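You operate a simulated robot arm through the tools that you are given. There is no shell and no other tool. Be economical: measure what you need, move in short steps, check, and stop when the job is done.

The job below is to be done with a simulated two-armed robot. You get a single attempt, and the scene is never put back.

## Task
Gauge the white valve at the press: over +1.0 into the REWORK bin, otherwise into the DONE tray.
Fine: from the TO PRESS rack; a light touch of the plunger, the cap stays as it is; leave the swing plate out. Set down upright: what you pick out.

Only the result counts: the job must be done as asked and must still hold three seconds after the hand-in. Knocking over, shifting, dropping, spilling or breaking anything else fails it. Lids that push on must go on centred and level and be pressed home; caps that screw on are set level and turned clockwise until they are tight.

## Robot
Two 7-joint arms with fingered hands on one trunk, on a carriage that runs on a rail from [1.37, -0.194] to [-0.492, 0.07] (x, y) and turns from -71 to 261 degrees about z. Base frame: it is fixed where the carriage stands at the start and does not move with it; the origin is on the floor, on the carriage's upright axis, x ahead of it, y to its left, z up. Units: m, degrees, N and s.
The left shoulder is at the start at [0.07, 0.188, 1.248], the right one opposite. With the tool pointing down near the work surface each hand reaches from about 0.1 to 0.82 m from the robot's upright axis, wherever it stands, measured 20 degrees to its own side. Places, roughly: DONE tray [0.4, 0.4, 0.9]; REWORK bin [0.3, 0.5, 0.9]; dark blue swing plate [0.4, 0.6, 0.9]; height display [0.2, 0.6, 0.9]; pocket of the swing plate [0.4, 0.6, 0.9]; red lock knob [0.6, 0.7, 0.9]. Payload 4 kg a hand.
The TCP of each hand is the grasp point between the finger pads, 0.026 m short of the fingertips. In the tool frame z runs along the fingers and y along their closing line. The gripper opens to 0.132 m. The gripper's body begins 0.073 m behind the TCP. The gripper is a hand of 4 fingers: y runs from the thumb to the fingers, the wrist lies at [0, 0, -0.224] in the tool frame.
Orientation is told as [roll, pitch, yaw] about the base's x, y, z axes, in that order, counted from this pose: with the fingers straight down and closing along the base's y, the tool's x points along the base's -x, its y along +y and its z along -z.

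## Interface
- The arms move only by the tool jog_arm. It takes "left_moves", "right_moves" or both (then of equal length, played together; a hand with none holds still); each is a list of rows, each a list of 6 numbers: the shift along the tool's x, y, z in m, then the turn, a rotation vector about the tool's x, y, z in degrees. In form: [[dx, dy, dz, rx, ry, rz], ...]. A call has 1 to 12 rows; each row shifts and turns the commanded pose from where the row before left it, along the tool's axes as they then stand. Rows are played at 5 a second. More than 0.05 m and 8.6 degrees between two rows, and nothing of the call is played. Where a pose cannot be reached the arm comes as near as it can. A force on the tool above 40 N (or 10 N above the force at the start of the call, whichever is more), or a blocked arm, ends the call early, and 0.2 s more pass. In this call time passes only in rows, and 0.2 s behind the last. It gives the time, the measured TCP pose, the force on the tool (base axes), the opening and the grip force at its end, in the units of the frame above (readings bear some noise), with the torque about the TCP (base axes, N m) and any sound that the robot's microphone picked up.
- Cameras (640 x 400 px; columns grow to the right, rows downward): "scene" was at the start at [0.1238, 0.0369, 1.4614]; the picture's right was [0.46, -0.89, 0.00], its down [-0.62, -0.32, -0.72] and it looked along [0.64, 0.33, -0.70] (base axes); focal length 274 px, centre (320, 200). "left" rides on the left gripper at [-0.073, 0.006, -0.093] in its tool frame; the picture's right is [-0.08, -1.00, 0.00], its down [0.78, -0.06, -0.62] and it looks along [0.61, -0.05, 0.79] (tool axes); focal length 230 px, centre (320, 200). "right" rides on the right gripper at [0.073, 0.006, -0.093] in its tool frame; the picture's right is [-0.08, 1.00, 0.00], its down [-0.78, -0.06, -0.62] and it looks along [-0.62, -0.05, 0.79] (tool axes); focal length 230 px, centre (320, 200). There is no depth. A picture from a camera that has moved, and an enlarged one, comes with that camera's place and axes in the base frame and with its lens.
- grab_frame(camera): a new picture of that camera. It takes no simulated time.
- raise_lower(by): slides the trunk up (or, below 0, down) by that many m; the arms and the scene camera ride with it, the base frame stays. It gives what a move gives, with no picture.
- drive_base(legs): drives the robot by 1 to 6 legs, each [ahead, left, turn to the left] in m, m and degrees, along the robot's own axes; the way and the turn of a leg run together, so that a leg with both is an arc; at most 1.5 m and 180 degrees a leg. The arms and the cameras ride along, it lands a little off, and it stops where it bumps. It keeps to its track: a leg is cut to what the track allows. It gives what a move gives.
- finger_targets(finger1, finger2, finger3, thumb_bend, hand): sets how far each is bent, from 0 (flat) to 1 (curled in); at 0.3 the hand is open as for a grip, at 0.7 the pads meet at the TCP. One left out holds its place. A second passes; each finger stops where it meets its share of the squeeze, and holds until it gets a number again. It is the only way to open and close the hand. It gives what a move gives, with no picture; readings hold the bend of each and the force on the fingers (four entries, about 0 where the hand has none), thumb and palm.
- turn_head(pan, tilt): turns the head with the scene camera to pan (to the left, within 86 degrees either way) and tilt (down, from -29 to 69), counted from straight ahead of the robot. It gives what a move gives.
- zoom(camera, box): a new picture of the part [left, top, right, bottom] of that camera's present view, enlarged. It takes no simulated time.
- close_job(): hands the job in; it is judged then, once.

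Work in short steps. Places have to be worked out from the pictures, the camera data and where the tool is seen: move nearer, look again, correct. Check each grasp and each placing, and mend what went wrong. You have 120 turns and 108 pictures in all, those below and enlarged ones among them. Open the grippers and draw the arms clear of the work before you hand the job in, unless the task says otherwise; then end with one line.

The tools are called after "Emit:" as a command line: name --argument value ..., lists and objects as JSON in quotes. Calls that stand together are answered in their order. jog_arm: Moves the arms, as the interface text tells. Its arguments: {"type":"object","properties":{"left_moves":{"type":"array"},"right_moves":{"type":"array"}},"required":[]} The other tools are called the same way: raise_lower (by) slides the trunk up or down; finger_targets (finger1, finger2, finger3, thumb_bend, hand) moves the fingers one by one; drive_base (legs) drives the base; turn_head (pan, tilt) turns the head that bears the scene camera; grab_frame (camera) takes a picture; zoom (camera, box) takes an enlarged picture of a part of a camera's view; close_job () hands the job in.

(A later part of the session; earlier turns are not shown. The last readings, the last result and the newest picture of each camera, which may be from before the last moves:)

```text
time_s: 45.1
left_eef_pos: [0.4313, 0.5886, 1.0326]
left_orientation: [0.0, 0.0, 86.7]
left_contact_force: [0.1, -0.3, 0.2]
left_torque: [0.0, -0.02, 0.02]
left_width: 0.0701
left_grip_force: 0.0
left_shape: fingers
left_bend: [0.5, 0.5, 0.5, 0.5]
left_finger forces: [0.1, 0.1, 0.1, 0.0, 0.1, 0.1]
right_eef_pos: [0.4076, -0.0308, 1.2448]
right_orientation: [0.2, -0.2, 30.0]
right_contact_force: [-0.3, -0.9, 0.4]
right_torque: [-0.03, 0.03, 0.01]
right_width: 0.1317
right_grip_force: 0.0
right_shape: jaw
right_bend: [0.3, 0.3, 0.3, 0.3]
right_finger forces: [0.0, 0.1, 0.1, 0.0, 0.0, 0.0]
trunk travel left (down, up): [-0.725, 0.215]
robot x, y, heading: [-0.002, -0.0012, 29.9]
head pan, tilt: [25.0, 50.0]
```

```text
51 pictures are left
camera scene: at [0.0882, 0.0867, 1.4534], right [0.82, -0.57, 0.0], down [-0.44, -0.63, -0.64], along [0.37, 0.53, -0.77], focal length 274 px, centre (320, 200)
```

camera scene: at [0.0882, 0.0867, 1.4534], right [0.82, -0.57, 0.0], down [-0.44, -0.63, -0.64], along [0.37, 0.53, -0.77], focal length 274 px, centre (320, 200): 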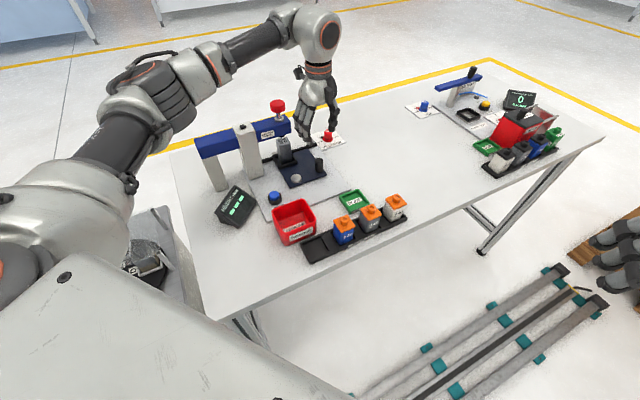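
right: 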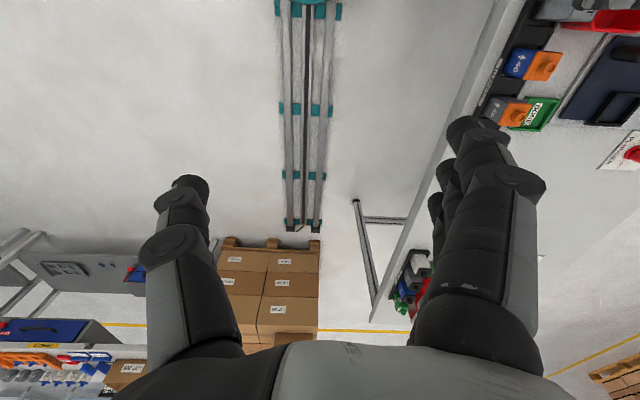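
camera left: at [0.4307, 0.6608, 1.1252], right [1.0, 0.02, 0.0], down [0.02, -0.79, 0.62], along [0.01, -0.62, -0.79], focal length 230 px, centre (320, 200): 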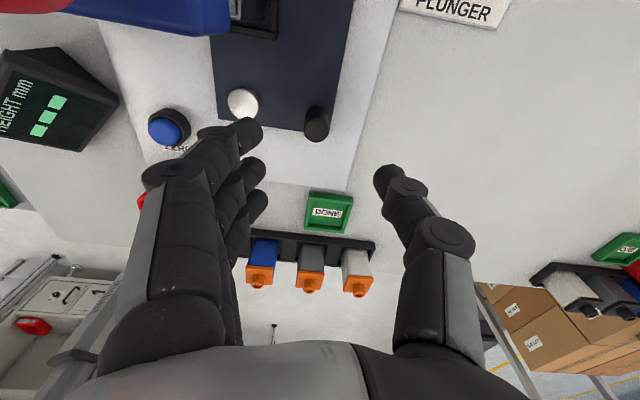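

Master is under the plunger and the plate sits against its stop. Before pressing, I check the plunger lock knob and raise the hand.

Emit:
zoom --camera "scene" --box '[300, 110, 360, 160]'

Emit:
jog_arm --left_moves '[[0, 0, -0.04, 0, 0, 0], [0, 0, -0.04, 0, 0, 0], [0, 0, -0.04, 0, 0, 0], [0, 0, -0.03, 0, 0, 0], [-0.03, 0.02, 0, 0, 0, 0], [-0.03, 0.022, 0, 0, 0, 0], [-0.034, 0.021, 0, 0, 0, 0]]'

Emit:
finger_targets --hand "left" --finger1 0.7 --finger2 0.7 --finger3 0.7 --thumb_bend 0.7

Emit:
grab_frame --camera "left"

Emit:
grab_frame --camera "scene"

```text
8.00 times, centred on (330, 135) of scene
camera zoom: at [0.0882, 0.0867, 1.4534], right [0.82, -0.57, 0.0], down [-0.44, -0.63, -0.64], along [0.37, 0.53, -0.77], focal length 2192 px, centre (240, 720)
```

zoom: 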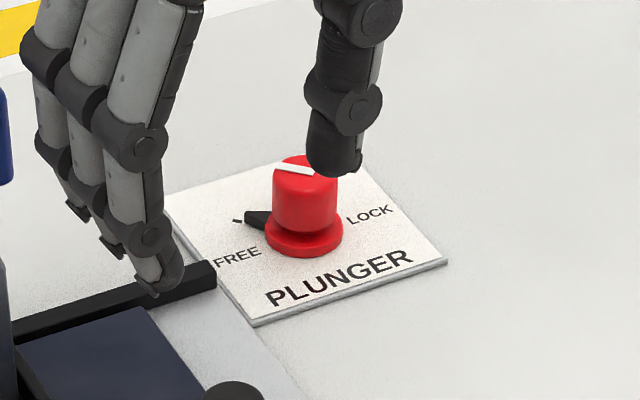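

```text
time_s: 46.8
left_eef_pos: [0.3738, 0.6849, 1.1785]
left_orientation: [-0.1, 0.0, 86.6]
left_contact_force: [0.8, 0.5, 0.1]
left_torque: [-0.01, 0.01, -0.04]
left_width: 0.07
left_grip_force: 0.1
left_shape: fingers
left_bend: [0.5, 0.5, 0.5, 0.5]
left_finger forces: [0.1, 0.0, 0.1, 0.0, 0.0, 0.0]
right_eef_pos: [0.4072, -0.031, 1.2449]
right_orientation: [0.0, -0.2, 29.9]
right_contact_force: [-1.4, -0.7, -0.5]
right_torque: [0.01, -0.01, 0.0]
right_width: 0.1319
right_grip_force: 0.0
right_shape: jaw
right_bend: [0.3, 0.3, 0.3, 0.3]
right_finger forces: [0.0, 0.0, 0.1, 0.0, 0.0, 0.0]
trunk travel left (down, up): [-0.725, 0.215]
robot x, y, heading: [0.0012, -0.0005, 29.8]
head pan, tilt: [25.0, 50.0]
```

```text
time_s: 47.8
left_eef_pos: [0.3743, 0.6848, 1.1783]
left_orientation: [0.0, 0.1, 86.7]
left_contact_force: [-0.3, -0.5, 0.9]
left_torque: [0.0, 0.01, -0.01]
left_width: 0.0144
left_grip_force: 0.2
left_shape: fingers
left_bend: [0.7, 0.7, 0.7, 0.7]
left_finger forces: [0.0, 0.0, 0.1, 0.0, 0.0, 0.0]
right_eef_pos: [0.4073, -0.0313, 1.2449]
right_orientation: [0.1, 0.0, 30.0]
right_contact_force: [0.1, 0.1, -0.4]
right_torque: [0.0, 0.01, 0.03]
right_width: 0.1318
right_grip_force: 0.1
right_shape: jaw
right_bend: [0.3, 0.3, 0.3, 0.3]
right_finger forces: [0.1, 0.0, 0.0, 0.0, 0.1, 0.0]
trunk travel left (down, up): [-0.725, 0.215]
robot x, y, heading: [-0.0009, -0.0004, 29.9]
head pan, tilt: [25.0, 50.0]
```

```text
49 pictures are left
camera left: at [0.3729, 0.7573, 1.2715], right [1.0, 0.02, 0.0], down [0.02, -0.79, 0.62], along [0.01, -0.62, -0.79], focal length 230 px, centre (320, 200)
```

left: 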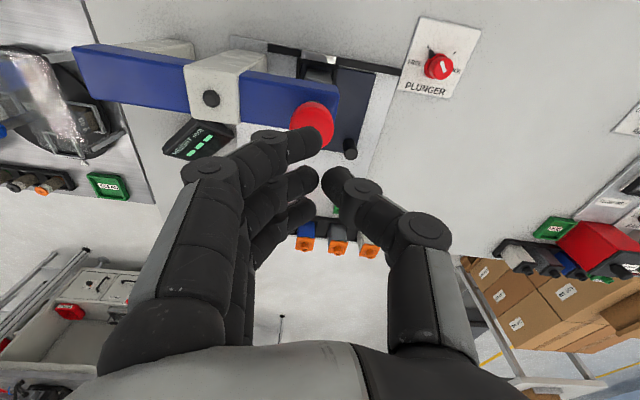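

```text
48 pictures are left
camera scene: at [0.0884, 0.0875, 1.4534], right [0.82, -0.57, 0.0], down [-0.44, -0.63, -0.64], along [0.37, 0.53, -0.77], focal length 274 px, centre (320, 200)
```

scene: 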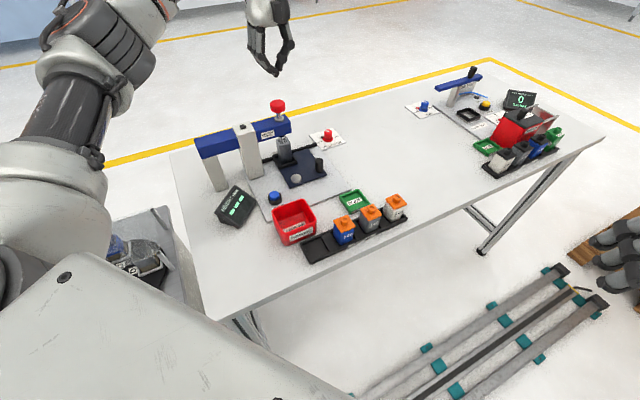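

Pointer stands at FREE. The red cap is ~7 mm toward the finger side; I correct and lower to just above it.

Emit:
jog_arm --left_moves '[[0, 0.007, 0.03, 0, 0, 0], [0, 0, 0.03, 0, 0, 0], [0, 0, 0.015, 0, 0, 0]]'

Emit:
grab_frame --camera "left"

Emit:
zoom --camera "scene" --box '[190, 40, 350, 240]'

```text
time_s: 48.5
left_eef_pos: [0.3683, 0.684, 1.106]
left_orientation: [0.1, 0.0, 86.7]
left_contact_force: [0.3, -0.9, -0.9]
left_torque: [-0.01, -0.03, -0.03]
left_width: 0.0147
left_grip_force: 0.2
left_shape: fingers
left_bend: [0.7, 0.7, 0.7, 0.7]
left_finger forces: [0.1, 0.1, 0.1, 0.0, 0.1, 0.0]
right_eef_pos: [0.4069, -0.0319, 1.2451]
right_orientation: [0.1, 0.0, 30.1]
right_contact_force: [1.0, 0.2, -0.9]
right_torque: [0.01, -0.01, -0.03]
right_width: 0.1322
right_grip_force: 0.1
right_shape: jaw
right_bend: [0.3, 0.3, 0.3, 0.3]
right_finger forces: [0.1, 0.1, 0.0, 0.1, 0.0, 0.1]
trunk travel left (down, up): [-0.725, 0.215]
robot x, y, heading: [-0.0034, 0.0011, 30.0]
head pan, tilt: [25.0, 50.0]
```

```text
47 pictures are left
camera left: at [0.3666, 0.7571, 1.1985], right [1.0, 0.02, 0.0], down [0.02, -0.79, 0.62], along [0.01, -0.62, -0.79], focal length 230 px, centre (320, 200)
```

left: 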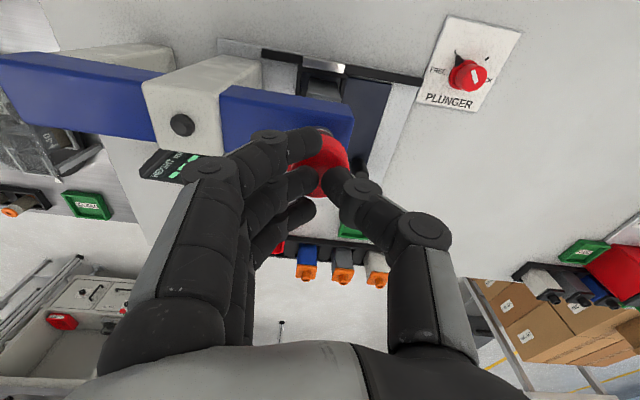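

```text
2.00 times, centred on (270, 140) of scene
camera zoom: at [0.0885, 0.0874, 1.4535], right [0.82, -0.57, 0.0], down [-0.44, -0.63, -0.64], along [0.37, 0.53, -0.77], focal length 548 px, centre (420, 320)
```

zoom: 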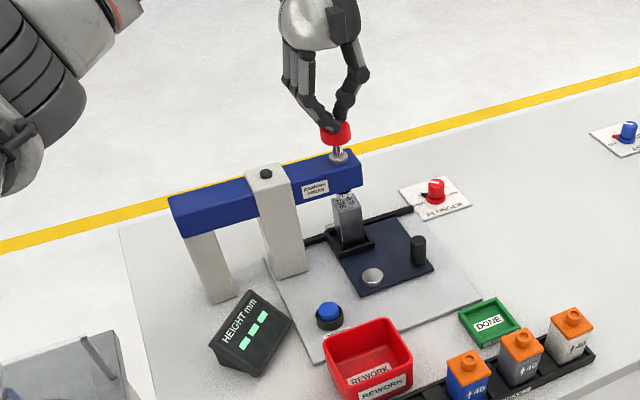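

Fingertips hover over the cap's middle. I lower in small steps to feel the touch, reading force and display.

Emit:
jog_arm --left_moves '[[0, 0, 0.005, 0, 0, 0], [0, 0, 0.003, 0, 0, 0], [0, 0, 0.003, 0, 0, 0], [0, 0, 0.003, 0, 0, 0]]'

Emit:
zoom --camera "scene" --box '[200, 90, 320, 240]'

```text
time_s: 49.5
left_eef_pos: [0.3681, 0.6841, 1.0917]
left_orientation: [0.0, 0.0, 86.7]
left_contact_force: [0.6, -0.2, 2.0]
left_torque: [0.0, -0.04, 0.04]
left_width: 0.0141
left_grip_force: 0.8
left_shape: fingers
left_bend: [0.7, 0.7, 0.7, 0.7]
left_finger forces: [0.0, 0.1, 0.0, 0.1, 1.3, 0.0]
right_eef_pos: [0.4063, -0.0308, 1.2448]
right_orientation: [0.1, 0.0, 30.0]
right_contact_force: [0.2, 0.3, -0.9]
right_torque: [0.0, 0.01, 0.04]
right_width: 0.132
right_grip_force: 0.0
right_shape: jaw
right_bend: [0.3, 0.3, 0.3, 0.3]
right_finger forces: [0.1, 0.1, 0.0, 0.0, 0.0, 0.0]
trunk travel left (down, up): [-0.725, 0.215]
robot x, y, heading: [-0.0026, -0.003, 29.7]
head pan, tilt: [25.0, 50.0]
```

```text
2.67 times, centred on (260, 165) of scene
camera zoom: at [0.0884, 0.0874, 1.4535], right [0.82, -0.57, 0.0], down [-0.44, -0.63, -0.64], along [0.37, 0.53, -0.77], focal length 730 px, centre (480, 293)
```

zoom: 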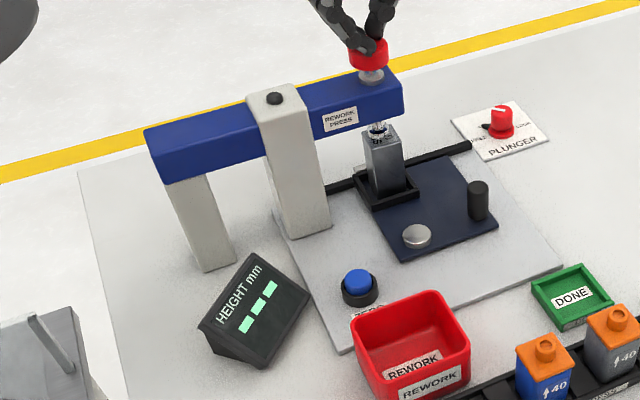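

Contact with the cap at ~2 N. I continue downward in 2 mm steps.

Emit:
jog_arm --left_moves '[[0, 0, 0.002, 0, 0, 0], [0, 0, 0.002, 0, 0, 0], [0, 0, 0.002, 0, 0, 0]]'

Emit:
zoom --camera "scene" --box '[200, 90, 320, 240]'

```text
time_s: 50.4
left_eef_pos: [0.3672, 0.6832, 1.0879]
left_orientation: [-0.1, -0.2, 86.6]
left_contact_force: [1.0, 1.6, 6.8]
left_torque: [-0.01, -0.12, 0.03]
left_width: 0.014
left_grip_force: 3.2
left_shape: fingers
left_bend: [0.7, 0.7, 0.7, 0.7]
left_finger forces: [0.0, 0.7, 0.8, 0.0, 5.0, 0.1]
right_eef_pos: [0.4074, -0.0314, 1.2461]
right_orientation: [0.1, -0.1, 30.0]
right_contact_force: [0.3, 0.0, 0.0]
right_torque: [-0.03, 0.0, -0.01]
right_width: 0.132
right_grip_force: 0.1
right_shape: jaw
right_bend: [0.3, 0.3, 0.3, 0.3]
right_finger forces: [0.1, 0.0, 0.0, 0.0, 0.0, 0.0]
trunk travel left (down, up): [-0.725, 0.215]
robot x, y, heading: [-0.001, -0.0014, 30.1]
head pan, tilt: [25.0, 50.0]
```

```text
2.67 times, centred on (260, 165) of scene
camera zoom: at [0.088, 0.0868, 1.4536], right [0.82, -0.57, 0.0], down [-0.44, -0.63, -0.64], along [0.37, 0.53, -0.77], focal length 730 px, centre (480, 293)
```

zoom: 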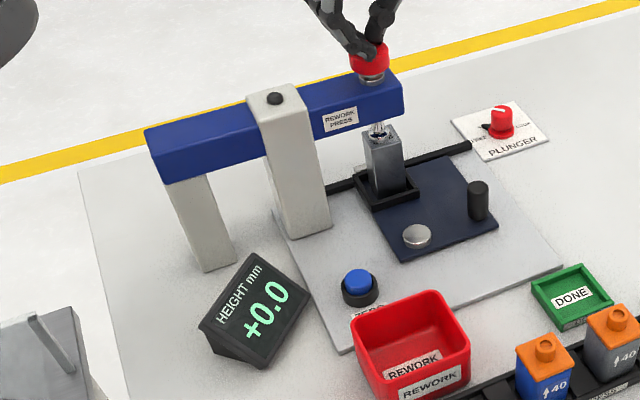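

The display reads +0.0 on the master; I zoom to make sure.

Emit:
zoom --camera "scene" --box '[230, 110, 320, 220]'

```text
3.64 times, centred on (275, 165) of scene
camera zoom: at [0.088, 0.0868, 1.4536], right [0.82, -0.57, 0.0], down [-0.44, -0.63, -0.64], along [0.37, 0.53, -0.77], focal length 996 px, centre (484, 327)
```

zoom: 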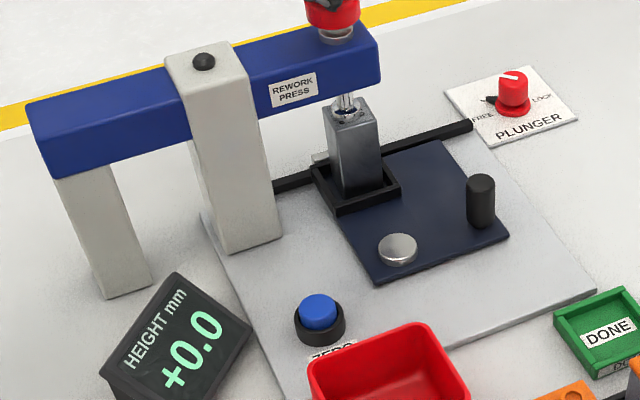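

Gauge is verified at +0.0. I lift off the plunger and go back above the post (reverse path), opening the fingers.

Emit:
jog_arm --left_moves '[[0, 0, -0.01, 0, 0, 0], [0, 0, -0.04, 0, 0, 0], [0, 0, -0.04, 0, 0, 0], [0.031, -0.023, 0, 0, 0, 0], [0.031, -0.023, 0, 0, 0, 0], [0.032, -0.024, 0, 0, 0, 0]]'

Emit:
finger_targets --hand "left" --finger1 0.5 --finger2 0.5 --finger3 0.5 --thumb_bend 0.5

Emit:
jog_arm --left_moves '[[0, 0, 0.04, 0, 0, 0], [0, 0, 0.04, 0, 0, 0], [0, 0, 0.04, 0, 0, 0], [0, 0, 0.04, 0, 0, 0], [0, 0, 0.035, 0, 0, 0]]'

Emit:
grab_frame --camera "left"

Emit:
zoom --camera "scene" --box '[200, 80, 360, 240]'

```text
time_s: 51.8
left_eef_pos: [0.4372, 0.5852, 1.1748]
left_orientation: [0.0, 0.0, 86.8]
left_contact_force: [0.7, 0.4, -0.4]
left_torque: [0.05, 0.01, 0.0]
left_width: 0.0143
left_grip_force: 0.1
left_shape: fingers
left_bend: [0.7, 0.7, 0.7, 0.7]
left_finger forces: [0.1, 0.0, 0.0, 0.1, 0.0, 0.1]
right_eef_pos: [0.4086, -0.0315, 1.2433]
right_orientation: [0.1, -0.1, 30.1]
right_contact_force: [0.0, -0.4, -0.6]
right_torque: [0.04, 0.03, 0.0]
right_width: 0.1318
right_grip_force: 0.1
right_shape: jaw
right_bend: [0.3, 0.3, 0.3, 0.3]
right_finger forces: [0.0, 0.0, 0.0, 0.1, 0.0, 0.1]
trunk travel left (down, up): [-0.725, 0.215]
robot x, y, heading: [-0.0024, -0.0014, 30.1]
head pan, tilt: [25.0, 50.0]
```

```text
time_s: 52.8
left_eef_pos: [0.4356, 0.5886, 1.1754]
left_orientation: [0.0, 0.0, 86.6]
left_contact_force: [1.0, -0.4, 0.2]
left_torque: [0.03, 0.0, 0.0]
left_width: 0.0698
left_grip_force: 0.0
left_shape: fingers
left_bend: [0.5, 0.5, 0.5, 0.5]
left_finger forces: [0.0, 0.0, 0.0, 0.0, 0.0, 0.0]
right_eef_pos: [0.4065, -0.0313, 1.2443]
right_orientation: [0.1, 0.0, 30.0]
right_contact_force: [-1.0, 0.4, -0.2]
right_torque: [0.01, 0.05, 0.0]
right_width: 0.1318
right_grip_force: 0.1
right_shape: jaw
right_bend: [0.3, 0.3, 0.3, 0.3]
right_finger forces: [0.0, 0.0, 0.0, 0.0, 0.0, 0.0]
trunk travel left (down, up): [-0.725, 0.215]
robot x, y, heading: [-0.0008, 0.0011, 30.0]
head pan, tilt: [25.0, 50.0]
```

```text
time_s: 54.0
left_eef_pos: [0.4312, 0.587, 0.9795]
left_orientation: [0.0, -0.1, 86.7]
left_contact_force: [0.1, 0.2, 0.3]
left_torque: [-0.04, -0.01, 0.0]
left_width: 0.0701
left_grip_force: 0.0
left_shape: fingers
left_bend: [0.5, 0.5, 0.5, 0.5]
left_finger forces: [0.0, 0.0, 0.0, 0.0, 0.0, 0.0]
right_eef_pos: [0.408, -0.0312, 1.244]
right_orientation: [0.1, 0.0, 29.9]
right_contact_force: [0.4, 0.0, -1.8]
right_torque: [0.0, -0.02, -0.01]
right_width: 0.132
right_grip_force: 0.1
right_shape: jaw
right_bend: [0.3, 0.3, 0.3, 0.3]
right_finger forces: [0.1, 0.0, 0.0, 0.1, 0.0, 0.1]
trunk travel left (down, up): [-0.725, 0.215]
robot x, y, heading: [-0.0015, -0.003, 30.2]
head pan, tilt: [25.0, 50.0]
```

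```text
42 pictures are left
camera left: at [0.4296, 0.6598, 1.0721], right [1.0, 0.02, 0.0], down [0.02, -0.79, 0.62], along [0.01, -0.62, -0.79], focal length 230 px, centre (320, 200)
```

left: 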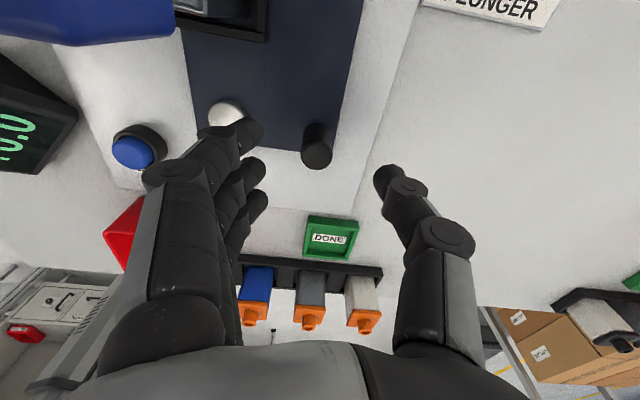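

```text
2.50 times, centred on (280, 160) of scene
camera zoom: at [0.0889, 0.0878, 1.4534], right [0.82, -0.57, 0.0], down [-0.44, -0.63, -0.64], along [0.37, 0.53, -0.77], focal length 685 px, centre (420, 300)
```

zoom: 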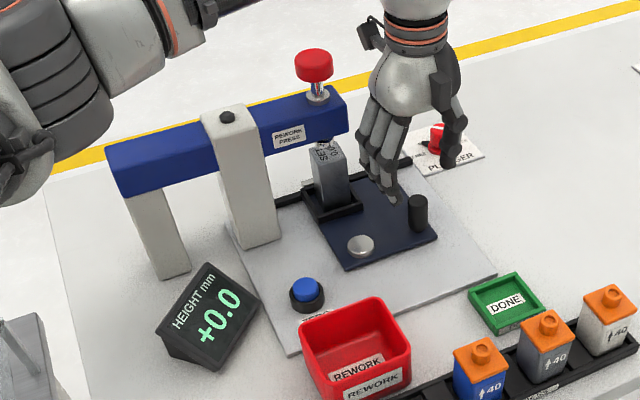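

The display holds +0.0 and the plunger sprang back. I lower onto the post again and grip it.

Emit:
jog_arm --left_moves '[[0, 0, 0.03, 0, 0, 0], [0, 0, 0.027, 0, 0, 0]]'

Emit:
finger_targets --hand "left" --finger1 0.72 --finger2 0.72 --finger3 0.72 --thumb_bend 0.7

Emit:
jog_arm --left_moves '[[0.0101, 0.0007, 0, 0, 0, 7.9], [0.0101, 0.0007, 0, 0, 0, 7.9], [0.0101, 0.0007, 0, 0, 0, 7.9], [0.0101, 0.0007, 0, 0, 0, 7.9], [0.0101, 0.0007, 0, 0, 0, 7.9]]'

Emit:
zoom --camera "scene" --box '[240, 80, 380, 220]'

```text
time_s: 54.5
left_eef_pos: [0.4317, 0.5881, 0.9231]
left_orientation: [-0.1, 0.0, 86.7]
left_contact_force: [0.4, 0.7, -1.0]
left_torque: [0.02, 0.02, 0.0]
left_width: 0.07
left_grip_force: 0.0
left_shape: fingers
left_bend: [0.5, 0.5, 0.5, 0.5]
left_finger forces: [0.0, 0.1, 0.1, 0.0, 0.1, 0.1]
right_eef_pos: [0.4077, -0.0297, 1.2445]
right_orientation: [0.1, 0.0, 30.0]
right_contact_force: [-0.2, -0.2, -0.4]
right_torque: [0.03, 0.0, 0.02]
right_width: 0.1319
right_grip_force: 0.1
right_shape: jaw
right_bend: [0.3, 0.3, 0.3, 0.3]
right_finger forces: [0.0, 0.0, 0.1, 0.0, 0.0, 0.0]
trunk travel left (down, up): [-0.725, 0.215]
robot x, y, heading: [-0.0008, 0.0016, 29.7]
head pan, tilt: [25.0, 50.0]
```

```text
time_s: 55.5
left_eef_pos: [0.4303, 0.587, 0.9236]
left_orientation: [-0.1, 0.0, 86.6]
left_contact_force: [-3.7, -2.1, -3.6]
left_torque: [0.02, 0.07, -0.03]
left_width: 0.0161
left_grip_force: 7.8
left_shape: fingers
left_bend: [0.72, 0.66, 0.7, 0.68]
left_finger forces: [0.0, 6.4, 4.1, 0.0, 5.1, 0.0]
right_eef_pos: [0.4069, -0.0305, 1.2441]
right_orientation: [0.1, -0.1, 29.9]
right_contact_force: [0.1, 0.1, -0.7]
right_torque: [0.0, 0.01, 0.01]
right_width: 0.1322
right_grip_force: 0.1
right_shape: jaw
right_bend: [0.3, 0.3, 0.3, 0.3]
right_finger forces: [0.1, 0.0, 0.0, 0.0, 0.0, 0.1]
trunk travel left (down, up): [-0.725, 0.215]
robot x, y, heading: [0.0003, 0.0024, 29.9]
head pan, tilt: [25.0, 50.0]
```

```text
time_s: 56.8
left_eef_pos: [0.4142, 0.5413, 0.9243]
left_orientation: [0.1, 0.0, 47.1]
left_contact_force: [-1.4, 1.2, -6.6]
left_torque: [0.03, -0.03, -0.01]
left_width: 0.0164
left_grip_force: 7.6
left_shape: fingers
left_bend: [0.72, 0.66, 0.71, 0.68]
left_finger forces: [0.0, 5.5, 3.3, 0.1, 6.1, 0.0]
right_eef_pos: [0.4077, -0.0298, 1.2451]
right_orientation: [-0.1, 0.1, 30.0]
right_contact_force: [0.4, -0.3, 0.8]
right_torque: [-0.01, -0.02, 0.0]
right_width: 0.1319
right_grip_force: 0.2
right_shape: jaw
right_bend: [0.3, 0.3, 0.3, 0.3]
right_finger forces: [0.0, 0.1, 0.0, 0.0, 0.0, 0.1]
trunk travel left (down, up): [-0.725, 0.215]
robot x, y, heading: [0.0008, -0.0011, 30.2]
head pan, tilt: [25.0, 50.0]
```

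```text
2.86 times, centred on (310, 150) of scene
camera zoom: at [0.0882, 0.0887, 1.4534], right [0.82, -0.57, 0.0], down [-0.44, -0.63, -0.64], along [0.37, 0.53, -0.77], focal length 783 px, centre (349, 343)
```

zoom: 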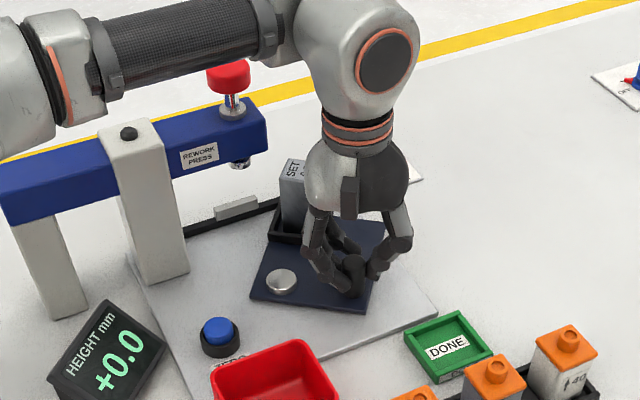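

Plate follows well. I continue the remaining ~55° outward.

Emit:
jog_arm --left_moves '[[0.0101, 0.0007, 0, 0, 0, 7.9], [0.0101, 0.0007, 0, 0, 0, 7.9], [0.0101, 0.0007, 0, 0, 0, 7.9], [0.0101, 0.0007, 0, 0, 0, 7.9], [0.0101, 0.0007, 0, 0, 0, 7.9], [0.0101, 0.0007, 0, 0, 0, 7.9], [0.0095, 0.0006, 0, 0, 0, 7.5]]'

Emit:
zoom --camera "scene" --box '[240, 100, 380, 240]'

```text
time_s: 58.4
left_eef_pos: [0.3506, 0.5174, 0.9257]
left_orientation: [0.1, 0.0, -7.8]
left_contact_force: [1.4, -3.1, -10.1]
left_torque: [-0.04, -0.07, 0.06]
left_width: 0.0181
left_grip_force: 7.3
left_shape: fingers
left_bend: [0.72, 0.67, 0.71, 0.66]
left_finger forces: [0.0, 3.9, 3.0, 0.0, 7.9, 0.0]
right_eef_pos: [0.408, -0.0295, 1.2448]
right_orientation: [0.1, -0.1, 29.9]
right_contact_force: [0.7, 0.3, -0.3]
right_torque: [-0.03, 0.0, -0.01]
right_width: 0.1318
right_grip_force: 0.1
right_shape: jaw
right_bend: [0.3, 0.3, 0.3, 0.3]
right_finger forces: [0.1, 0.0, 0.1, 0.0, 0.1, 0.0]
trunk travel left (down, up): [-0.725, 0.215]
robot x, y, heading: [0.0004, -0.0008, 30.4]
head pan, tilt: [25.0, 50.0]
```

```text
2.86 times, centred on (310, 170) of scene
camera zoom: at [0.0895, 0.0882, 1.4533], right [0.82, -0.57, 0.0], down [-0.44, -0.63, -0.64], along [0.37, 0.53, -0.77], focal length 783 px, centre (349, 286)
```

zoom: 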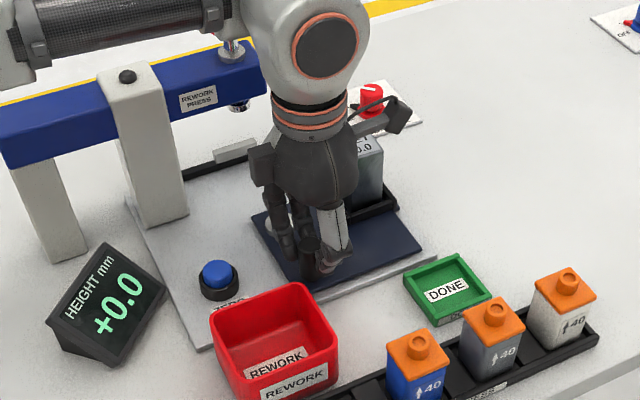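

Plate is essentially out; I nudge the last 3 mm, release and rise.

Emit:
jog_arm --left_moves '[[0.003, 0, 0, 0, 0, 0]]'

Emit:
finger_targets --hand "left" --finger1 0.5 --finger2 0.5 --finger3 0.5 --thumb_bend 0.5

Emit:
jog_arm --left_moves '[[0, 0, -0.03, 0, 0, 0], [0, 0, -0.04, 0, 0, 0], [0, 0, -0.035, 0, 0, 0], [-0.029, 0.0225, 0, 0, 0, 0], [-0.029, 0.0225, 0, 0, 0, 0], [-0.0285, 0.0226, 0, 0, 0, 0], [0, -0.003, 0.03, 0, 0, 0]]'

Emit:
grab_frame --camera "left"

Emit:
zoom --camera "scene" --box '[240, 100, 380, 240]'

```text
time_s: 58.8
left_eef_pos: [0.3501, 0.517, 0.9259]
left_orientation: [0.0, -0.1, -7.9]
left_contact_force: [12.6, -4.1, -8.2]
left_torque: [-0.09, -0.28, 0.06]
left_width: 0.0183
left_grip_force: 8.1
left_shape: fingers
left_bend: [0.72, 0.67, 0.72, 0.66]
left_finger forces: [0.0, 5.8, 0.7, 0.0, 10.0, 0.1]
right_eef_pos: [0.4098, -0.0307, 1.2445]
right_orientation: [0.1, 0.0, 30.1]
right_contact_force: [0.2, 0.0, 0.3]
right_torque: [0.02, -0.01, -0.02]
right_width: 0.132
right_grip_force: 0.2
right_shape: jaw
right_bend: [0.3, 0.3, 0.3, 0.3]
right_finger forces: [0.0, 0.0, 0.1, 0.1, 0.0, 0.0]
trunk travel left (down, up): [-0.725, 0.215]
robot x, y, heading: [-0.002, 0.0001, 29.9]
head pan, tilt: [25.0, 50.0]
```

```text
time_s: 59.8
left_eef_pos: [0.3466, 0.5193, 0.9278]
left_orientation: [0.0, 0.0, -7.8]
left_contact_force: [-1.2, 0.4, 0.2]
left_torque: [-0.04, -0.01, -0.02]
left_width: 0.07
left_grip_force: 0.1
left_shape: fingers
left_bend: [0.5, 0.5, 0.5, 0.5]
left_finger forces: [0.0, 0.1, 0.1, 0.1, 0.0, 0.1]
right_eef_pos: [0.4079, -0.0308, 1.2449]
right_orientation: [0.1, -0.1, 30.0]
right_contact_force: [-0.3, -1.5, 0.3]
right_torque: [-0.01, -0.01, -0.03]
right_width: 0.1318
right_grip_force: 0.1
right_shape: jaw
right_bend: [0.3, 0.3, 0.3, 0.3]
right_finger forces: [0.0, 0.0, 0.0, 0.0, 0.1, 0.0]
trunk travel left (down, up): [-0.725, 0.215]
robot x, y, heading: [-0.0002, 0.001, 30.0]
head pan, tilt: [25.0, 50.0]
```

```text
time_s: 61.4
left_eef_pos: [0.44, 0.5704, 0.9999]
left_orientation: [0.1, -0.1, -7.7]
left_contact_force: [-0.1, -0.3, 0.2]
left_torque: [0.0, -0.01, 0.01]
left_width: 0.0701
left_grip_force: 0.0
left_shape: fingers
left_bend: [0.5, 0.5, 0.5, 0.5]
left_finger forces: [0.1, 0.1, 0.1, 0.0, 0.0, 0.1]
right_eef_pos: [0.4075, -0.0286, 1.2448]
right_orientation: [0.0, 0.0, 29.9]
right_contact_force: [0.8, 0.3, -0.2]
right_torque: [0.0, 0.0, 0.0]
right_width: 0.1317
right_grip_force: 0.0
right_shape: jaw
right_bend: [0.3, 0.3, 0.3, 0.3]
right_finger forces: [0.1, 0.0, 0.1, 0.0, 0.0, 0.1]
trunk travel left (down, up): [-0.725, 0.215]
robot x, y, heading: [-0.0023, 0.0027, 30.1]
head pan, tilt: [25.0, 50.0]
```

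```text
38 pictures are left
camera left: at [0.5131, 0.5669, 1.0937], right [-0.06, -1.0, 0.0], down [-0.79, 0.04, 0.62], along [-0.61, 0.04, -0.79], focal length 230 px, centre (320, 200)
```

left: 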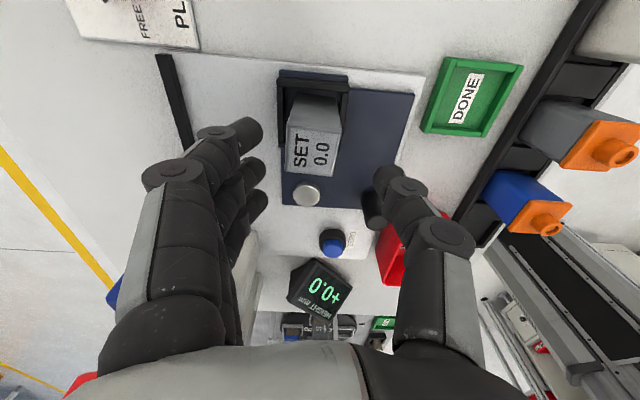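

```text
2.86 times, centred on (310, 170) of scene
camera zoom: at [0.0884, 0.0886, 1.4534], right [0.82, -0.57, 0.0], down [-0.44, -0.63, -0.64], along [0.37, 0.53, -0.77], focal length 783 px, centre (349, 286)
```

zoom: 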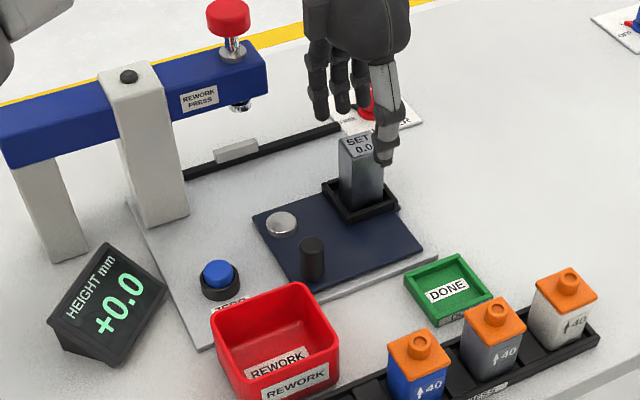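

Plate is out. The block is ~4 mm toward the finger side; I correct, lower and grip the master (a bit deeper than before).

Emit:
jog_arm --left_moves '[[0, 0.0045, 0.02, 0, 0, 0], [0, 0, 0.02, 0, 0, 0], [0, 0, 0.018, 0, 0, 0]]'

Emit:
finger_targets --hand "left" --finger1 0.7 --finger2 0.7 --finger3 0.7 --thumb_bend 0.7

Emit:
jog_arm --left_moves '[[0, 0, -0.01, 0, 0, 0], [0, 0, -0.03, 0, 0, 0], [0, 0, -0.04, 0, 0, 0]]'

Emit:
grab_frame --camera "left"

```text
time_s: 62.1
left_eef_pos: [0.4395, 0.5738, 0.943]
left_orientation: [0.1, 0.0, -7.7]
left_contact_force: [-0.2, 0.3, 0.0]
left_torque: [-0.02, -0.01, 0.03]
left_width: 0.0701
left_grip_force: 0.0
left_shape: fingers
left_bend: [0.5, 0.5, 0.5, 0.5]
left_finger forces: [0.0, 0.0, 0.0, 0.1, 0.1, 0.1]
right_eef_pos: [0.408, -0.0314, 1.2455]
right_orientation: [0.1, 0.0, 30.0]
right_contact_force: [0.0, 0.6, -0.5]
right_torque: [-0.02, 0.0, 0.0]
right_width: 0.1319
right_grip_force: 0.1
right_shape: jaw
right_bend: [0.3, 0.3, 0.3, 0.3]
right_finger forces: [0.1, 0.0, 0.0, 0.0, 0.0, 0.0]
trunk travel left (down, up): [-0.725, 0.215]
robot x, y, heading: [0.0012, -0.0002, 30.0]
head pan, tilt: [25.0, 50.0]
```

```text
time_s: 63.1
left_eef_pos: [0.44, 0.5745, 0.9422]
left_orientation: [0.0, 0.0, -7.6]
left_contact_force: [1.1, 0.5, 0.2]
left_torque: [0.02, 0.02, -0.01]
left_width: 0.037
left_grip_force: 13.3
left_shape: fingers
left_bend: [0.62, 0.6, 0.7, 0.64]
left_finger forces: [6.4, 7.2, 0.0, 0.1, 13.2, 0.1]
right_eef_pos: [0.4076, -0.0306, 1.2445]
right_orientation: [0.1, 0.1, 30.0]
right_contact_force: [-0.1, -0.1, 0.4]
right_torque: [0.01, 0.0, 0.0]
right_width: 0.1315
right_grip_force: 0.0
right_shape: jaw
right_bend: [0.3, 0.3, 0.3, 0.3]
right_finger forces: [0.0, 0.0, 0.0, 0.0, 0.0, 0.0]
trunk travel left (down, up): [-0.725, 0.215]
robot x, y, heading: [0.002, 0.0023, 29.9]
head pan, tilt: [25.0, 50.0]
```

```text
time_s: 64.0
left_eef_pos: [0.4416, 0.5746, 1.0222]
left_orientation: [0.0, 0.0, -7.7]
left_contact_force: [0.1, 0.4, -2.8]
left_torque: [0.0, 0.04, 0.02]
left_width: 0.0366
left_grip_force: 13.2
left_shape: fingers
left_bend: [0.62, 0.6, 0.7, 0.64]
left_finger forces: [6.2, 7.0, 0.1, 0.0, 13.2, 0.0]
right_eef_pos: [0.4071, -0.0318, 1.2449]
right_orientation: [0.0, -0.2, 30.0]
right_contact_force: [0.4, -0.9, 0.2]
right_torque: [0.0, -0.01, 0.03]
right_width: 0.1319
right_grip_force: 0.0
right_shape: jaw
right_bend: [0.3, 0.3, 0.3, 0.3]
right_finger forces: [0.1, 0.1, 0.0, 0.0, 0.1, 0.1]
trunk travel left (down, up): [-0.725, 0.215]
robot x, y, heading: [0.001, 0.0007, 30.0]
head pan, tilt: [25.0, 50.0]
```

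```text
36 pictures are left
camera left: at [0.5144, 0.5696, 1.1147], right [-0.06, -1.0, 0.0], down [-0.79, 0.04, 0.62], along [-0.62, 0.04, -0.79], focal length 230 px, centre (320, 200)
```

left: 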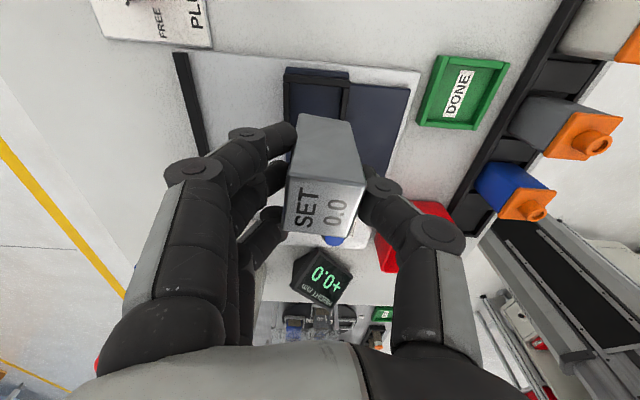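

Master lifted. I carry it back, stopping 4 cm short (left of) its rack slot so the camera sees the slot.

Emit:
jog_arm --left_moves '[[0.03, -0.0374, 0, 0, 0, 0], [0.03, -0.0374, 0, 0, 0, 0], [0.03, -0.0374, 0, 0, 0, 0], [0.03, -0.0374, 0, 0, 0, 0], [0.03, -0.0374, 0, 0, 0, 0], [0.03, -0.0374, 0, 0, 0, 0]]'

Emit:
zoom --camera "left" --box '[230, 0, 420, 235]'

```text
time_s: 65.3
left_eef_pos: [0.2284, 0.3761, 1.0234]
left_orientation: [0.1, -0.1, -7.6]
left_contact_force: [0.0, 0.4, -2.8]
left_torque: [0.0, 0.0, 0.0]
left_width: 0.0367
left_grip_force: 13.5
left_shape: fingers
left_bend: [0.62, 0.6, 0.7, 0.64]
left_finger forces: [6.1, 7.1, 0.1, 0.0, 13.3, 0.0]
right_eef_pos: [0.4068, -0.0321, 1.2452]
right_orientation: [0.1, -0.1, 30.0]
right_contact_force: [-0.5, -0.7, -0.2]
right_torque: [0.02, 0.0, 0.03]
right_width: 0.1318
right_grip_force: 0.1
right_shape: jaw
right_bend: [0.3, 0.3, 0.3, 0.3]
right_finger forces: [0.1, 0.0, 0.1, 0.0, 0.1, 0.0]
trunk travel left (down, up): [-0.725, 0.215]
robot x, y, heading: [0.0009, 0.0006, 29.9]
head pan, tilt: [25.0, 50.0]
```

```text
1.70 times, centred on (325, 118) of left
camera zoom: at [0.3025, 0.3719, 1.1167], right [-0.06, -1.0, 0.0], down [-0.79, 0.04, 0.62], along [-0.61, 0.04, -0.79], focal length 392 px, centre (312, 340)
```

zoom: 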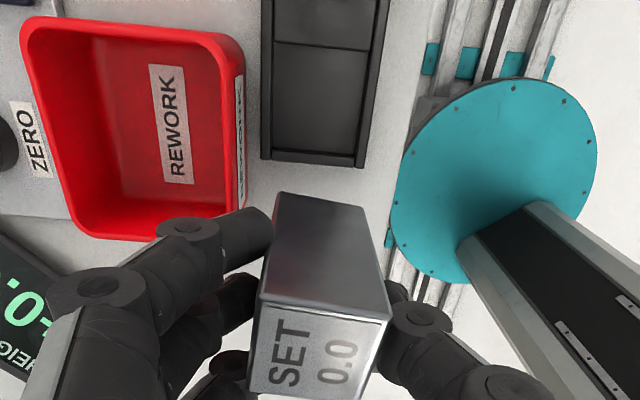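

Slot and block are clear: slot centre at tool (-43.5,+0.5) mm, block at (-2,-3) mm and about 3° turned. I shift over it with that correction and lower partway.

Emit:
jog_arm --left_moves '[[-0.0208, 0.0015, 0, 0, 0, 0], [-0.0207, 0.0015, 0, 0, 0, -3], [0, 0, 0.03, 0, 0, 0], [0, 0, 0.025, 0, 0, 0]]'

Emit:
zoom --camera "left" --box '[230, 0, 420, 235]'

Emit:
zoom --camera "scene" --box '[260, 180, 360, 270]'

```text
time_s: 66.3
left_eef_pos: [0.273, 0.3724, 0.9662]
left_orientation: [0.0, 0.0, -4.7]
left_contact_force: [0.2, 0.5, -2.8]
left_torque: [0.01, 0.0, -0.02]
left_width: 0.0365
left_grip_force: 13.4
left_shape: fingers
left_bend: [0.62, 0.6, 0.7, 0.64]
left_finger forces: [6.2, 7.2, 0.0, 0.0, 13.2, 0.1]
right_eef_pos: [0.4078, -0.0299, 1.244]
right_orientation: [0.1, 0.0, 30.0]
right_contact_force: [-0.9, 0.7, 0.8]
right_torque: [0.0, -0.02, -0.02]
right_width: 0.1319
right_grip_force: 0.1
right_shape: jaw
right_bend: [0.3, 0.3, 0.3, 0.3]
right_finger forces: [0.0, 0.0, 0.1, 0.0, 0.0, 0.1]
trunk travel left (down, up): [-0.725, 0.215]
robot x, y, heading: [-0.0011, 0.0017, 29.9]
head pan, tilt: [25.0, 50.0]
```

```text
1.70 times, centred on (325, 118) of left
camera zoom: at [0.3467, 0.3729, 1.0594], right [0.0, -1.0, 0.0], down [-0.79, 0.0, 0.62], along [-0.62, 0.0, -0.79], focal length 392 px, centre (312, 340)
```

zoom: 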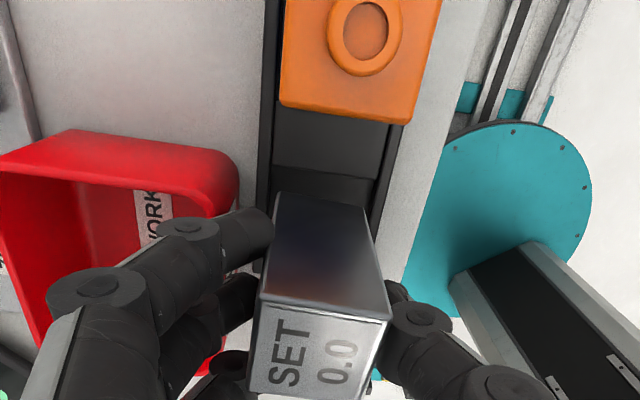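

```text
4.44 times, centred on (310, 225) of scene
camera zoom: at [0.0886, 0.088, 1.4534], right [0.82, -0.57, 0.0], down [-0.44, -0.63, -0.64], along [0.37, 0.53, -0.77], focal length 1218 px, centre (364, 89)
```

zoom: 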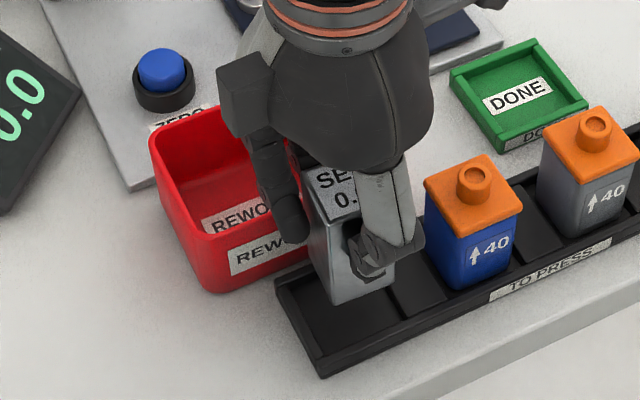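

Aligned; a 3 mm shift back centres it. I lower to the slot floor gently.

Emit:
jog_arm --left_moves '[[0.003, 0, 0.01, 0, 0, 0], [0, 0, 0.012, 0, 0, 0], [0, 0, 0.005, 0, 0, 0], [0, 0, 0.003, 0, 0, 0]]'

```text
time_s: 67.3
left_eef_pos: [0.2707, 0.3723, 0.9372]
left_orientation: [0.1, 0.0, -4.7]
left_contact_force: [-0.4, -1.5, -0.6]
left_torque: [0.05, 0.02, -0.03]
left_width: 0.0363
left_grip_force: 15.1
left_shape: fingers
left_bend: [0.62, 0.6, 0.7, 0.64]
left_finger forces: [5.9, 10.0, 0.0, 0.1, 13.8, 0.0]
right_eef_pos: [0.4077, -0.0305, 1.2446]
right_orientation: [0.1, 0.0, 30.1]
right_contact_force: [0.3, -0.3, 0.2]
right_torque: [0.02, 0.02, -0.04]
right_width: 0.1321
right_grip_force: 0.1
right_shape: jaw
right_bend: [0.3, 0.3, 0.3, 0.3]
right_finger forces: [0.0, 0.0, 0.0, 0.0, 0.0, 0.1]
trunk travel left (down, up): [-0.725, 0.215]
robot x, y, heading: [-0.0036, -0.001, 29.9]
head pan, tilt: [25.0, 50.0]
```

Force is just beginning to change; two more 1.5 mm steps.

Emit:
jog_arm --left_moves '[[0, 0, 0.0015, 0, 0, 0], [0, 0, 0.0015, 0, 0, 0]]'

Emit:
grab_frame --camera "left"

```text
time_s: 68.0
left_eef_pos: [0.2714, 0.3732, 0.9357]
left_orientation: [0.0, -0.2, -4.7]
left_contact_force: [-0.8, -5.1, 4.3]
left_torque: [0.2, 0.02, -0.03]
left_width: 0.0365
left_grip_force: 19.9
left_shape: fingers
left_bend: [0.63, 0.61, 0.7, 0.64]
left_finger forces: [6.4, 17.9, 0.0, 0.1, 15.5, 0.0]
right_eef_pos: [0.4057, -0.0325, 1.2445]
right_orientation: [0.0, -0.2, 30.0]
right_contact_force: [0.0, 0.1, 0.1]
right_torque: [-0.02, 0.02, 0.01]
right_width: 0.1319
right_grip_force: 0.1
right_shape: jaw
right_bend: [0.3, 0.3, 0.3, 0.3]
right_finger forces: [0.0, 0.0, 0.0, 0.0, 0.1, 0.0]
trunk travel left (down, up): [-0.725, 0.215]
robot x, y, heading: [0.0065, 0.0003, 29.9]
head pan, tilt: [25.0, 50.0]
```

```text
32 pictures are left
camera left: at [0.3439, 0.3725, 1.0276], right [-0.01, -1.0, 0.0], down [-0.79, 0.0, 0.62], along [-0.62, 0.0, -0.79], focal length 230 px, centre (320, 200)
```

left: 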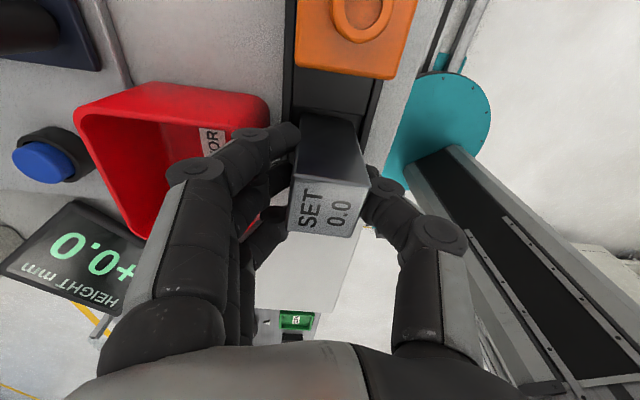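

Middle-finger force rose with -y force: the finger probably touches the bin rim or the block its slot wall. I release with the thumb only, keep the fingers nearly where they are, so nothing is pushed toward the bin, then rise.

Emit:
finger_targets --hand "left" --finger1 0.61 --finger2 0.6 --thumb_bend 0.52

Emit:
zoom --camera "left" --box '[220, 40, 420, 260]'

```text
time_s: 69.0
left_eef_pos: [0.2711, 0.3733, 0.9346]
left_orientation: [0.0, -0.2, -4.6]
left_contact_force: [-0.2, -3.6, 6.0]
left_torque: [0.17, -0.1, -0.01]
left_width: 0.0471
left_grip_force: 3.6
left_shape: fingers
left_bend: [0.63, 0.62, 0.7, 0.52]
left_finger forces: [3.4, 3.6, 0.1, 0.0, 0.0, 0.1]
right_eef_pos: [0.4075, -0.0321, 1.2449]
right_orientation: [0.2, -0.1, 29.9]
right_contact_force: [-0.7, -0.3, 0.2]
right_torque: [-0.02, 0.01, 0.0]
right_width: 0.1318
right_grip_force: 0.1
right_shape: jaw
right_bend: [0.3, 0.3, 0.3, 0.3]
right_finger forces: [0.0, 0.0, 0.0, 0.0, 0.1, 0.0]
trunk travel left (down, up): [-0.725, 0.215]
robot x, y, heading: [0.0001, 0.0021, 29.9]
head pan, tilt: [25.0, 50.0]
```

```text
1.82 times, centred on (320, 150) of left
camera zoom: at [0.3439, 0.3729, 1.0272], right [0.0, -1.0, 0.0], down [-0.79, 0.0, 0.62], along [-0.62, 0.0, -0.79], focal length 418 px, centre (320, 291)
```

zoom: 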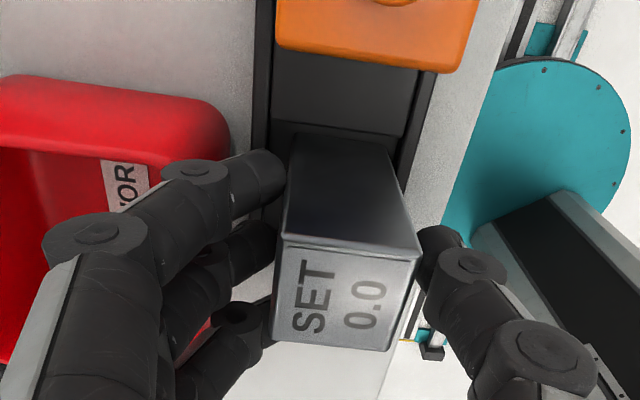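

The fingers are wedged lightly between bin rim and block. I raise straight up slowly to free them.

Emit:
jog_arm --left_moves '[[0, 0, -0.004, 0, 0, 0], [0, 0, -0.006, 0, 0, 0], [0, 0, -0.01, 0, 0, 0], [0, 0, -0.03, 0, 0, 0], [0, 0, -0.04, 0, 0, 0]]'

Emit:
grab_frame --camera "left"

Emit:
zoom --camera "scene" --box '[265, 190, 345, 265]'

```text
time_s: 70.2
left_eef_pos: [0.2722, 0.3716, 1.0262]
left_orientation: [0.1, 0.0, -4.6]
left_contact_force: [0.1, 0.6, -0.5]
left_torque: [0.03, 0.0, 0.0]
left_width: 0.0492
left_grip_force: 0.0
left_shape: fingers
left_bend: [0.61, 0.6, 0.7, 0.52]
left_finger forces: [0.1, 0.0, 0.1, 0.0, 0.0, 0.0]
right_eef_pos: [0.4078, -0.0302, 1.2449]
right_orientation: [0.1, -0.1, 30.0]
right_contact_force: [-0.7, 0.3, 0.3]
right_torque: [0.01, -0.01, 0.01]
right_width: 0.1319
right_grip_force: 0.1
right_shape: jaw
right_bend: [0.3, 0.3, 0.3, 0.3]
right_finger forces: [0.0, 0.1, 0.0, 0.0, 0.0, 0.0]
trunk travel left (down, up): [-0.725, 0.215]
robot x, y, heading: [0.002, -0.0025, 30.0]
head pan, tilt: [25.0, 50.0]
```

```text
30 pictures are left
camera left: at [0.3456, 0.371, 1.118], right [0.0, -1.0, 0.0], down [-0.79, 0.0, 0.62], along [-0.62, 0.0, -0.79], focal length 230 px, centre (320, 200)
```

left: 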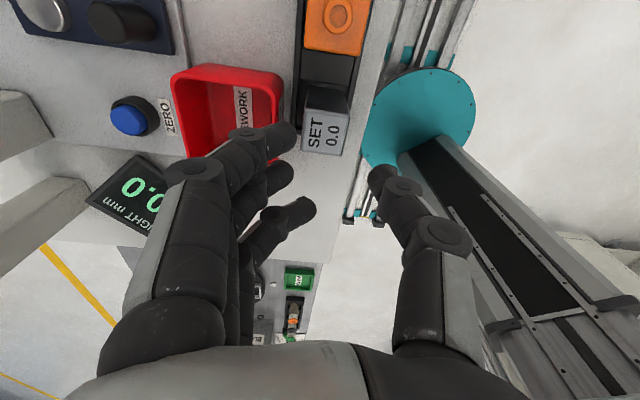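

```text
5.33 times, centred on (305, 228) of scene
camera zoom: at [0.0885, 0.0866, 1.4534], right [0.82, -0.57, 0.0], down [-0.44, -0.63, -0.64], along [0.37, 0.53, -0.77], focal length 1461 px, centre (400, 53)
```

zoom: 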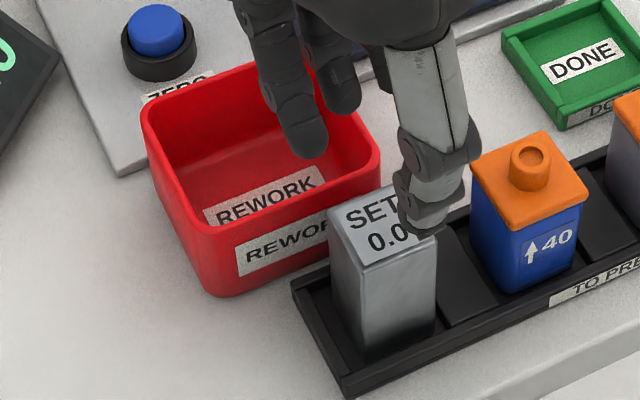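

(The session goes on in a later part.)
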